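You operate a simulated robot arm through the tools that you are given. There is no shell and no other tool. Be economical: measure what you need, move in short steps, check, and stop when the job is done.

The job below is to be done with a simulated robot arm. You get a single attempt, and the scene is never put back.

## Task
Fetch the top bracket with the largest size on its label from the top of the green belt and set it on the grey base plate.

Only the result counts: the job must be done as asked and must still hold three seconds after the hand-in. Knocking over, shifting, dropping, spilling or breaking anything else fails it.

## Robot
A 7-joint arm with a two-finger parallel gripper, fixed in place. Base frame: the origin is at the foot of the arm, x ahead of it, y to its left, z up; the work surface is at about z = 0. Units: cm, rad, N and s.
With the tool pointing down near the work surface it reaches from about 22 to 58 cm from the base axis. Its first joint turns from -1.152 to 1.152 rad. Payload 2.5 kg.
Tool frame: the origin (TCP) lies between the finger pads and is the grasp point; the fingertips stand 2.3 cm ahead of it; z points along the fingers, y is the line along which they close. Largest opening 9.4 cm; finger width 3.8, thickness 1; the body of the gripper, 5.4 by 9.6 cm, starts 3.9 cm behind the TCP.
Orientation is told as [roll, pitch, yaw] about the base's x, y, z axes, in that order, counted from this pose: with the fingers straight down and closing along the base's y, the tool's x points along the base's -x, its y along +y and its z along -z.

## Interface
- The arm moves only by the tool drive_tool. Its argument "rows" is a list of rows, each a list of 5 numbers: the finger opening in cm, from 0 to 9.4, then the shift along the tool's x, y, z in cm, then the turn about the tool's z in rad. In form: [[grip, dx, dy, dz, spin], ...]. A call has 1 to 8 rows; each row is the pose to reach, as a shift and turn from the pose commanded when the call began, along the tool's axes at that moment. Each row takes 0.2 s and may step no farther than 5 cm and 0.15 rad from the row before; otherwise, or with a gripper value out of range, the whole call is refused. Where a pose cannot be reached the arm comes as near as it can. A force on the tool above 40 N (or 10 N above the force at the start of the call, whichever is more), or a blocked arm, ends the call early, and 0.2 s more pass. The fingers move at their own pace (about 10.8 cm/s each) and stop on an object; they squeeze with about 41 N. The grip force told is the motor's: it shows also when the fingers shut on nothing. Time passes only in rows, and 0.2 s behind the last, so rows that repeat a pose let the fingers close. It gives the time, the measured TCP pose, the force on the tool (base axes), the opening and the grip force at its end, in the units of the frame above (readings bear some noise).
- Cameras (640 x 400 px; columns grow to the right, rows downward): "scene" is fixed at [10.83, -39.92, 54.67]; the picture's right is [0.90, -0.43, 0.00], its down [-0.24, -0.50, -0.83] and it looks along [0.36, 0.75, -0.55] (base axes); focal length 326 px, centre (320, 200). "wrist" rides on the gripper at [-3.9, 0, -4.4] in the tool frame; the picture's right is [0.00, -1.00, 0.00], its down [0.97, 0.00, -0.24] and it looks along [0.24, 0.00, 0.97] (tool axes); focal length 218 px, centre (320, 200).
- get_image(camera): a new picture of that camera. The clock stands still meanwhile.
- probe_pixels(camera, pixels): for up to 12 pixels [column, row] of the newest picture of that camera ("zoom" is the newest enlarged one), the place [x, y, z] in the base frame of the surface seen there, good to about 0.2 cm. The clock stands still meanwhile.
- close_up(camera, box): a new picture of the part [left, top, right, bottom] of that camera's present view, enlarged. The clock stands still meanwhile.
- finish_job(): hands the job in; it is judged then, once.

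Work in short steps. Measure before you move; look again where a grasp or a placing could have gone wrong, and mend it. You have 60 turns and 26 pictures in all, those below and enlarged ones among them. Open the gripper and draw the arm clear of the work before you hand the job in, unless the task says otherwise; then end with one line.

The tools are called after ">>>" as a command line: name --pt "numbers of a row" for each row, then --argument value for the rest, lists and objects as JSON in quotes. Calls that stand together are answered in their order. drive_tool: Moves the arm, as the interface text tells. Its arguments: {"type":"object","properties":{"rows":{"type":"array","items":{"type":"array","items":{"type":"number"}}}},"required":["rows"]} The other tools are called the same way: get_image (camera) takes a picture; probe_pixels (camera, pixels) gives the place of the surface under pixels of a picture; close_up (camera, box) takes an enlarged picture of a part of a camera's view; finish_job () hands the job in.

At the start:

```text
time_s: 0.0
ee_pos: [45.47, -4.95, 31.56]
tool_rot: [0.001, -0.001, -0.001]
contact_force: [0.6, 0.5, 0.8]
width: 9.37
gripper_force: 0.0
```

scene: 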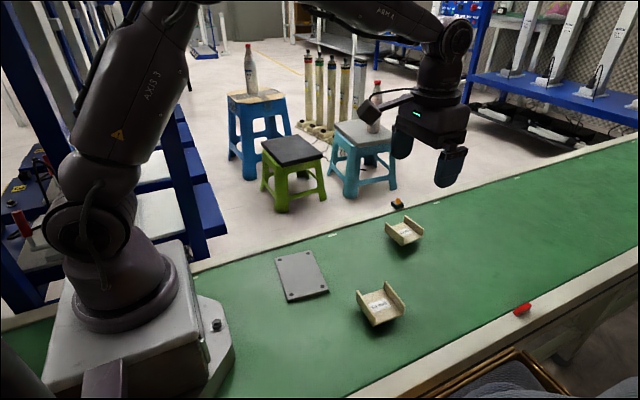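
wrist: 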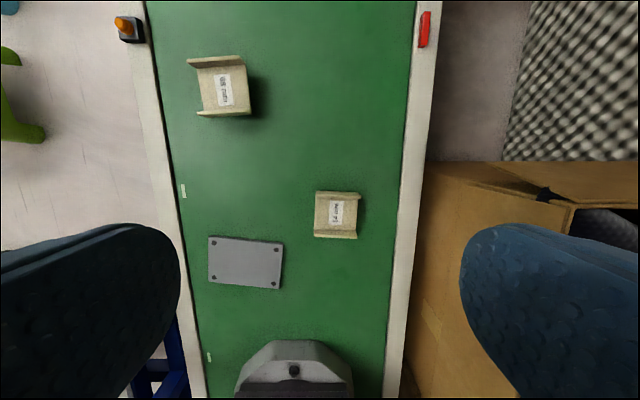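

Two brackets are visible, in the wrist view at about (222,88) and (337,214). I enlarge both to read the labels.

>>> close_up --camera "wrist" --box '[180, 45, 260, 125]'

>>> close_up --camera "wrist" --box '[300, 175, 380, 255]'

>>> close_up --camera "scene" --box '[260, 190, 440, 335]'

```text
5.00 times, centred on (220, 85) of wrist
```

zoom: 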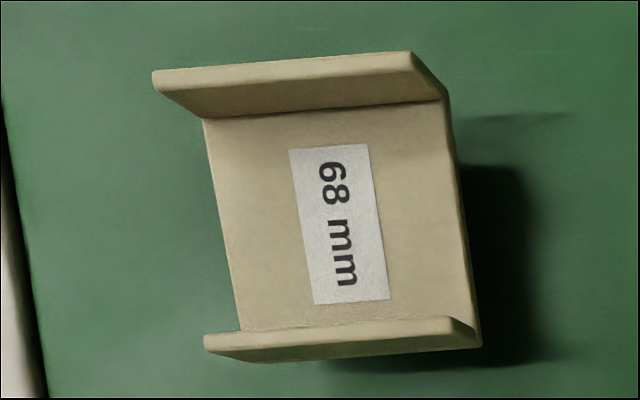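

```text
5.00 times, centred on (340, 215) of wrist
```

zoom: 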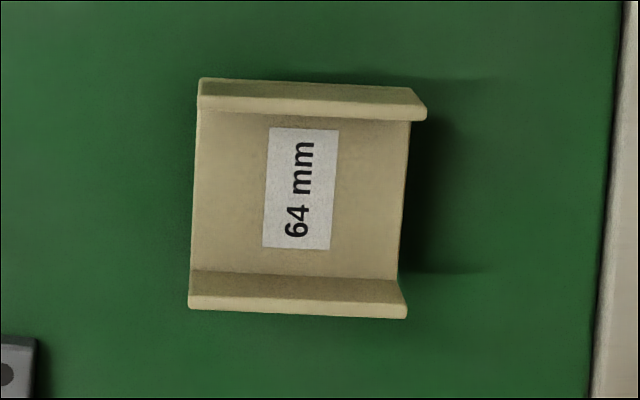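

```text
2.76 times, centred on (350, 262) of scene
```

zoom: 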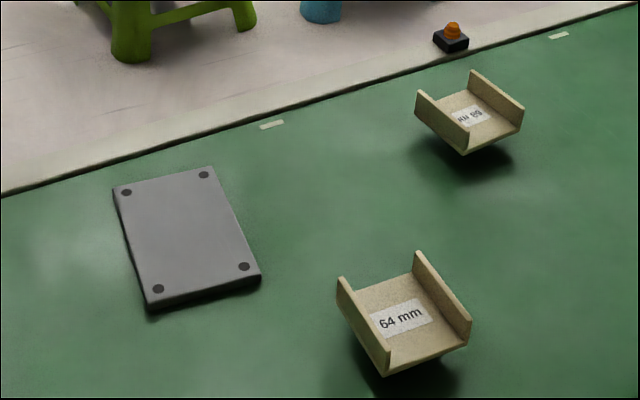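

The labels read 68 mm (far bracket) and 64 mm (near bracket), so I want the far one. I measure it, its surroundings and the plate.

>>> probe_pixels --camera "wrist" --pixels '[[190, 60], [240, 57], [199, 114], [248, 113], [222, 90], [208, 72], [232, 105], [242, 62], [230, 114], [270, 100], [215, 58], [225, 130]]'

>>> probe_pixels --camera "zoom" --pixels '[[418, 92], [467, 130], [472, 73], [521, 107], [440, 125], [463, 152], [495, 140], [450, 150], [126, 192], [203, 174], [244, 266], [158, 289]]'

>>> close_up --camera "scene" --box '[370, 200, 440, 260]'

```text
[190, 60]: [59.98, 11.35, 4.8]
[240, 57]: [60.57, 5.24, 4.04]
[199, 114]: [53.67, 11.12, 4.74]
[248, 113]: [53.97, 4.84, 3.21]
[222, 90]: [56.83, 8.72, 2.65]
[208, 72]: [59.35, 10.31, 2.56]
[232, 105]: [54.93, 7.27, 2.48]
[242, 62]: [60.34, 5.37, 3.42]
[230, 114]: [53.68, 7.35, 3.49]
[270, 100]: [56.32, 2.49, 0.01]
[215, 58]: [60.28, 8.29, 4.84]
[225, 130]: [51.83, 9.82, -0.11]
```

```text
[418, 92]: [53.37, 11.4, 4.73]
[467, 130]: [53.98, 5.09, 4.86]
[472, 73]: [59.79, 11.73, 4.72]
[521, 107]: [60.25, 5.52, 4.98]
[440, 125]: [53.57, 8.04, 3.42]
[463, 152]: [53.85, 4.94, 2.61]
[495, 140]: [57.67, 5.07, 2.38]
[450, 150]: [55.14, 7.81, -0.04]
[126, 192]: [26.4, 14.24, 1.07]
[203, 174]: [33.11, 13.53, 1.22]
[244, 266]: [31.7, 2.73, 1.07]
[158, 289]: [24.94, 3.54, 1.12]
```

```text
6.67 times, centred on (405, 230) of scene
```

zoom: 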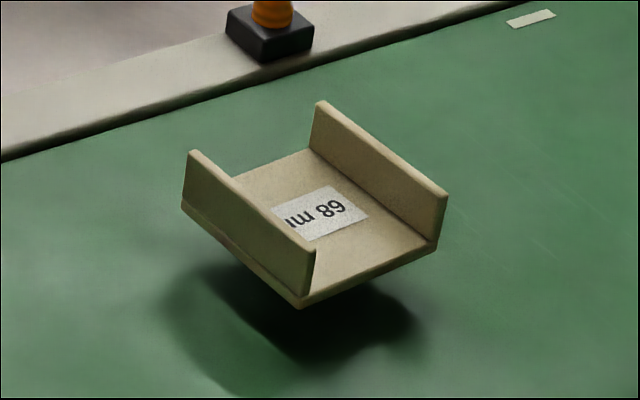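

The bracket floor sits at z≈2.5, with its corners hanging free and a shadow beneath, so something narrower is supporting it. I probe the dark area below it and look at the other bracket's underside.

>>> probe_pixels --camera "zoom" --pixels '[[240, 262], [255, 280], [270, 290], [285, 303], [300, 315], [320, 305], [340, 300], [360, 292], [375, 285], [250, 300], [215, 245], [400, 270]]'

>>> close_up --camera "scene" --box '[345, 275, 415, 335]'

```text
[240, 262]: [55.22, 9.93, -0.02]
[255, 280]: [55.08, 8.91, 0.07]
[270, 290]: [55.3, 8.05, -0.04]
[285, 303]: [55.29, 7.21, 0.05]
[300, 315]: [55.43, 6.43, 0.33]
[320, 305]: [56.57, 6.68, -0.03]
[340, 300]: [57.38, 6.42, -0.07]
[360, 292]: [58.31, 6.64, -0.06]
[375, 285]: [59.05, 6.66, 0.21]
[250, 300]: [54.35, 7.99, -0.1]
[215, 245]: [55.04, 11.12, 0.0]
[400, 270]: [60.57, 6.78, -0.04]
```

```text
6.67 times, centred on (380, 305) of scene
```

zoom: 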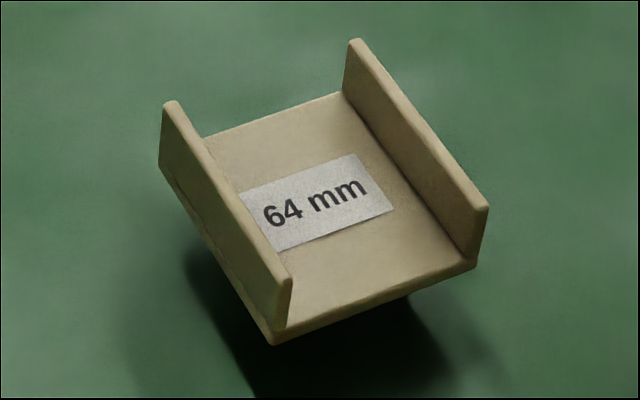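

The dark pixels are all belt shadow, so the support stays hidden under the centre. The 68 mm bracket's centre is about (56.9, 8.3), with walls at x≈53.7 and 60.1 and a yaw offset of about 0.09 rad. I will grip its outer walls, so I move above it while turning.

>>> drive_tool --pt "9.4 -1.42 1.66 1.3 0.15" --pt "9.4 -2.85 3.31 2.6 0.3" --pt "9.4 -4.27 4.97 3.9 0.45" --pt "9.4 -5.7 6.62 5.2 0.6" --pt "9.4 -7.12 8.28 6.5 0.75" --pt "9.4 -8.55 9.93 7.8 0.9" --pt "9.4 -9.97 11.6 9.1 1.05" --pt "9.4 -11.4 13.25 10.4 1.2"

>>> drive_tool --pt "9.4 0 0 1 0.145" --pt "9.4 0 0 3 0.286" --pt "9.4 0 0 5 0.286"

>>> get_image --camera "wrist"

```text
time_s: 1.8
ee_pos: [56.81, 8.25, 21.17]
tool_rot: [0.003, 0.001, -1.204]
contact_force: [-0.7, 0.6, -0.1]
width: 9.41
gripper_force: 0.1
```

```text
time_s: 2.6
ee_pos: [56.95, 8.31, 16.08]
tool_rot: [-0.002, -0.001, -1.488]
contact_force: [-0.5, 0.7, -0.6]
width: 9.39
gripper_force: 0.0
```

```text
18 pictures are left
```

wrist: 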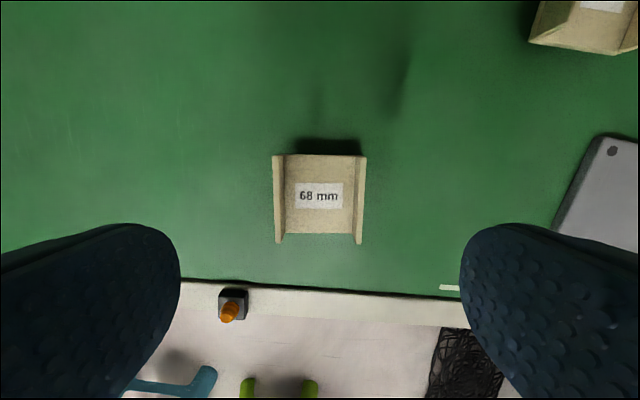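

The view is well aligned, with walls at columns 272–284 and 355–366 and the centre at about 319. I probe to confirm the centre along y.

>>> probe_pixels --camera "wrist" --pixels '[[278, 157], [280, 241], [361, 159], [359, 241], [274, 200], [364, 200], [320, 157], [320, 231], [320, 195], [330, 145], [308, 145]]'

>>> close_up --camera "wrist" --box '[260, 125, 380, 255]'

```text
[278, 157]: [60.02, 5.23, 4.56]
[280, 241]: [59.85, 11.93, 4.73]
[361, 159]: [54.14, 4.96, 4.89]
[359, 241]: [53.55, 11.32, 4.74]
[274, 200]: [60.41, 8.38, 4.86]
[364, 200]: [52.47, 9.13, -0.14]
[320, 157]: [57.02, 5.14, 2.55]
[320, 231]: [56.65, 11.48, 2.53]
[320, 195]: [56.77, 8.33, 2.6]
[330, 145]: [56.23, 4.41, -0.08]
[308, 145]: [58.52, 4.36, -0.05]
```

```text
3.08 times, centred on (320, 190) of wrist
```

zoom: 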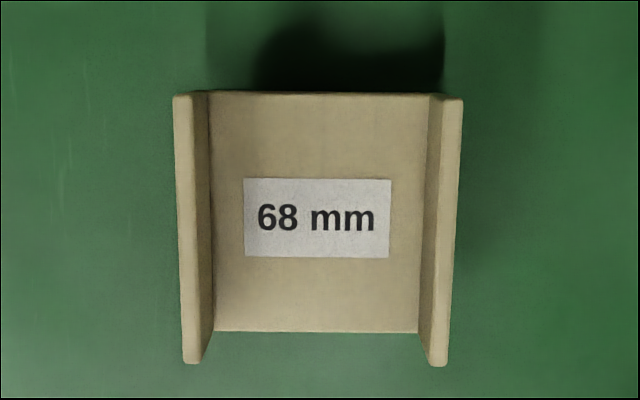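

The centre is about (56.9, 8.3), which matches the TCP, and the wall tops are at z≈4.85. I descend to TCP z≈3.7 with the fingers open, placing the tips at about 1.4.

>>> drive_tool --pt "9.4 0 0 3 0" --pt "9.4 0 0 6 0" --pt "9.4 0 0 8.5 0" --pt "9.4 0 0 10.5 0" --pt "9.4 0 0 11.6 0" --pt "9.4 0 0 12.4 0" --pt "9.4 0 0 12.4 0"

>>> get_image --camera "wrist"

```text
time_s: 4.2
ee_pos: [56.81, 8.31, 3.79]
tool_rot: [0.0, 0.0, -1.488]
contact_force: [0.0, 0.3, -0.3]
width: 9.41
gripper_force: 0.0
```

```text
16 pictures are left
```

wrist: 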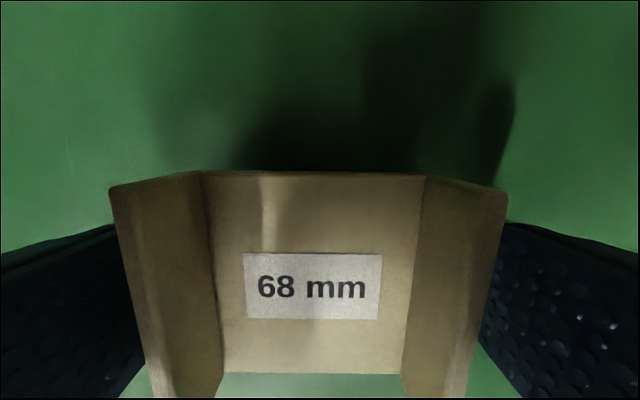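

The fingers straddle the bracket evenly without contact. I close them in place.

>>> drive_tool --pt "7.4 0 0 0 0" --pt "6.9 0 0 0 0" --pt "5.5 0 0 0 0" --pt "5.5 0 0 0 0" --pt "5.5 0 0 0 0"

```text
time_s: 5.4
ee_pos: [56.93, 8.31, 3.99]
tool_rot: [0.003, 0.002, -1.485]
contact_force: [3.4, 1.1, 1.6]
width: 6.79
gripper_force: 40.2
```

The grip holds at 6.79 cm and 40 N, which matches the 68 mm size. I lift a little and check for anything left underneath.

>>> drive_tool --pt "5.5 0 0 -0.5 0" --pt "5.5 0 0 -1.5 0" --pt "5.5 0 0 -3.5 0" --pt "5.5 0 0 -6 0" --pt "5.5 0 0 -9 0" --pt "5.5 0 0 -12 0"

>>> get_image --camera "scene"

>>> close_up --camera "scene" --box '[350, 120, 480, 260]'

```text
time_s: 6.8
ee_pos: [56.72, 8.1, 16.08]
tool_rot: [0.001, 0.0, -1.488]
contact_force: [0.2, -0.2, -0.9]
width: 6.8
gripper_force: 41.2
```

```text
15 pictures are left
```

scene: 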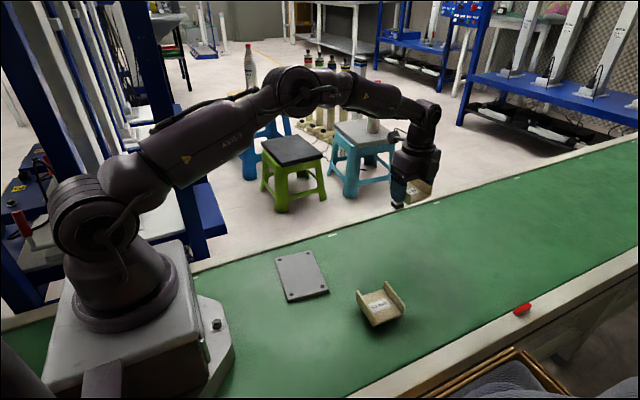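

```text
2.86 times, centred on (415, 190) of scene
```

zoom: 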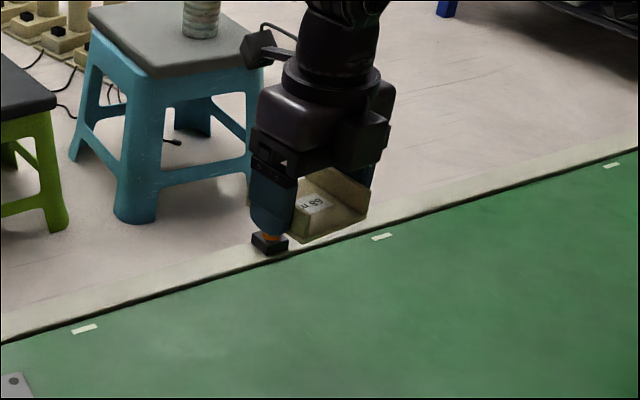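

The bracket came up whole and nothing is left on the belt, so its foot is part of it. The plate centre is (29.0, 8.5) from the hole probes, with its long axis tilted about 0.14 rad. I carry the bracket above it at z 16, adding 0.22 rad of spin to line it up.

>>> drive_tool --pt "5.5 0.2 -2 0 0.02" --pt "5.5 0.55 -6 0 0.05" --pt "5.5 0.95 -10.2 0 0.08" --pt "5.5 1.35 -14.4 0 0.11" --pt "5.5 1.75 -18.6 0 0.15" --pt "5.5 2.15 -22.8 0 0.18" --pt "5.5 2.45 -26 0 0.21" --pt "5.5 2.58 -27.68 0 0.22"

>>> get_image --camera "wrist"

>>> get_image --camera "scene"

```text
time_s: 8.6
ee_pos: [29.2, 8.3, 15.96]
tool_rot: [0.002, 0.0, -1.707]
contact_force: [0.6, 0.2, -1.9]
width: 6.77
gripper_force: 40.5
```

```text
13 pictures are left
```

wrist: 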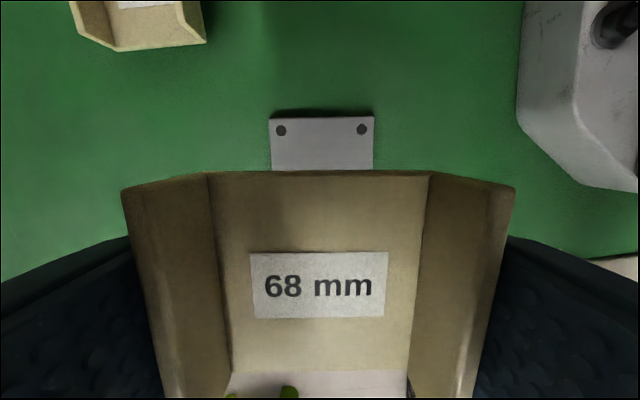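

```text
12 pictures are left
```

scene: 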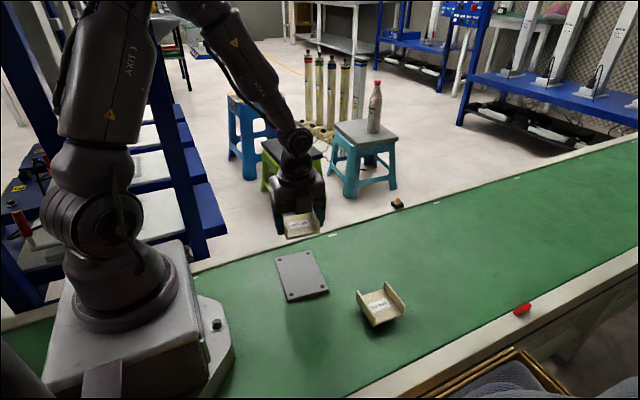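

The plate is centred in the wrist view (holes at columns 281 and 361). I check the clearance to the arm's foot casting and the plate ends before lowering.

>>> probe_pixels --camera "wrist" --pixels '[[525, 110], [600, 30], [585, 165], [630, 180], [280, 131], [361, 130]]'

>>> probe_pixels --camera "scene" --pixels '[[277, 261], [310, 251], [328, 290], [289, 299], [302, 274], [232, 345], [216, 325]]'

```text
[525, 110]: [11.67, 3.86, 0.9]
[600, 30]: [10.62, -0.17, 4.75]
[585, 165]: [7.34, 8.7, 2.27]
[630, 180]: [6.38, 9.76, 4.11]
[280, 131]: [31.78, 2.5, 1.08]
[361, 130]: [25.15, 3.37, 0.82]
```

```text
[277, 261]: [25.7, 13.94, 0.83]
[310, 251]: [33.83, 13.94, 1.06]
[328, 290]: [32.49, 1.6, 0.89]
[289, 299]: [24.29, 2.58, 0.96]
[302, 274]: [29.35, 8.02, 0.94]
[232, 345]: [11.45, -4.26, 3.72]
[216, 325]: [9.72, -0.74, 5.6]
```

The foot casting ends at x≈12, so it is clear, and the plate top is at z≈1.0. I lower to just above the expected contact height (TCP z≈4.85).

>>> drive_tool --pt "5.5 0 0 3 0" --pt "5.5 0 0 6 0" --pt "5.5 0 0 8.5 0" --pt "5.5 0 0 10 0" --pt "5.5 0 0 10.5 0" --pt "5.5 0 0 10.5 0"

>>> drive_tool --pt "5.5 0 0 0.15 0" --pt "5.5 0 0 0.3 0" --pt "5.5 0 0 0.3 0"

>>> close_up --camera "scene" --box '[250, 200, 370, 310]'

```text
time_s: 10.0
ee_pos: [29.2, 8.42, 5.29]
tool_rot: [0.001, -0.001, -1.707]
contact_force: [0.0, -0.9, -1.0]
width: 6.8
gripper_force: 41.0
```

```text
time_s: 10.8
ee_pos: [29.09, 8.52, 5.13]
tool_rot: [-0.001, 0.0, -1.707]
contact_force: [0.6, -0.4, -1.1]
width: 6.78
gripper_force: 40.6
```

```text
3.64 times, centred on (310, 255) of scene
```

zoom: 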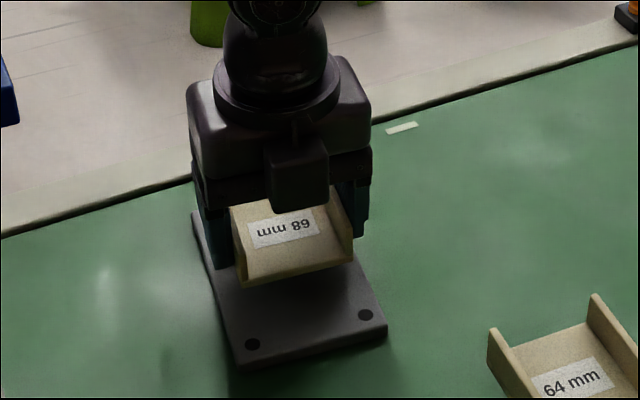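

The bracket is over the middle of the plate and no contact shows yet (force about -1 N). I go on down in small steps.

>>> drive_tool --pt "5.5 0 0 0.08 0" --pt "5.5 0 0 0.16 0" --pt "5.5 0 0 0.16 0"

>>> drive_tool --pt "5.5 0 0 0.05 0" --pt "5.5 0 0 0.1 0" --pt "5.5 0 0 0.1 0"

```text
time_s: 11.6
ee_pos: [29.04, 8.48, 5.0]
tool_rot: [0.001, 0.0, -1.706]
contact_force: [0.3, 1.2, 0.3]
width: 6.78
gripper_force: 40.9
```

```text
time_s: 12.3
ee_pos: [29.17, 8.55, 4.86]
tool_rot: [0.003, 0.003, -1.706]
contact_force: [-0.8, -1.1, 6.6]
width: 6.75
gripper_force: 40.5
stopped in row 3: the force on the tool passed its limit (the readings are from after the stop); the commanded pose is now the measured one
```

Contact was made at z≈4.86 (6.6 N upward), just as expected. I open the fingers slowly in place.

>>> drive_tool --pt "6.9 0 0 0 0" --pt "7.2 0 0 0 0" --pt "8 0 0 0 0" --pt "9.2 0 0 0 0" --pt "9.2 0 0 0 0"

>>> get_image --camera "wrist"

```text
time_s: 13.5
ee_pos: [29.05, 8.55, 4.88]
tool_rot: [0.002, 0.001, -1.707]
contact_force: [-0.3, 0.5, -0.9]
width: 9.17
gripper_force: 0.0
```

```text
10 pictures are left
```

wrist: 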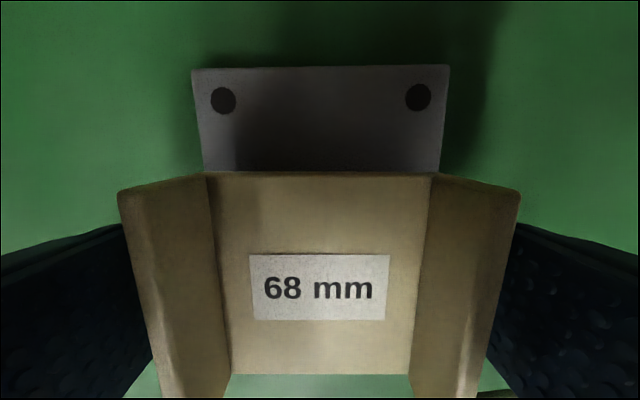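

The bracket stands free between the open fingers. I withdraw straight up.

>>> drive_tool --pt "9.2 0 0 -1 0" --pt "9.2 0 0 -3 0" --pt "9.2 0 0 -6 0" --pt "9.2 0 0 -10 0" --pt "9.2 0 0 -14 0" --pt "9.2 0 0 -17 0"

>>> get_image --camera "scene"

>>> close_up --camera "scene" --box '[250, 200, 370, 310]'

>>> get_image --camera "wrist"

```text
time_s: 14.9
ee_pos: [28.79, 8.28, 21.76]
tool_rot: [0.001, 0.003, -1.707]
contact_force: [-0.3, 0.8, 0.2]
width: 9.22
gripper_force: 0.1
```

```text
9 pictures are left
```

scene: 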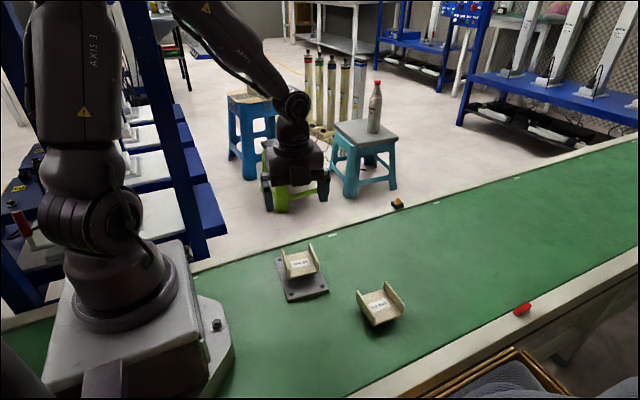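

```text
3.64 times, centred on (310, 255) of scene
```

zoom: 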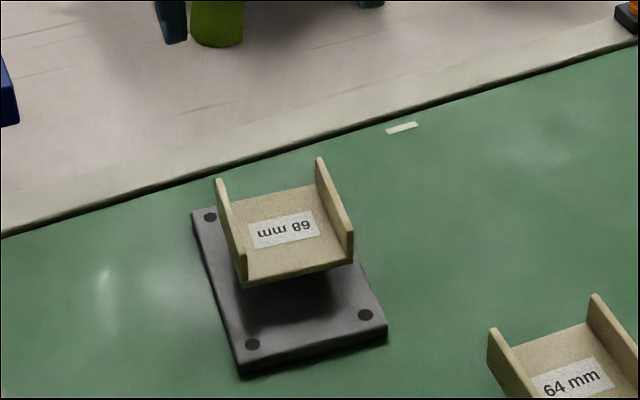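

```text
7 pictures are left
```

wrist: 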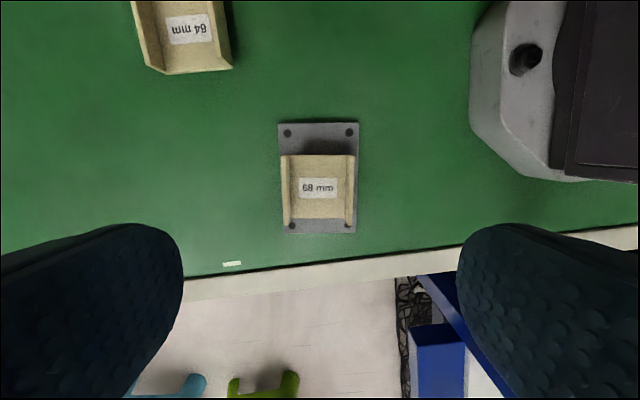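

The 68 mm bracket stands level on the grey plate, the 64 mm bracket is undisturbed, and the open gripper is well clear. I hand the job in.

>>> finish_job

```text
The job is handed in.
```

The 68 mm bracket, the larger of the two on the belt (the other reads 64 mm), now stands on the grey base plate, and I've handed the job in.
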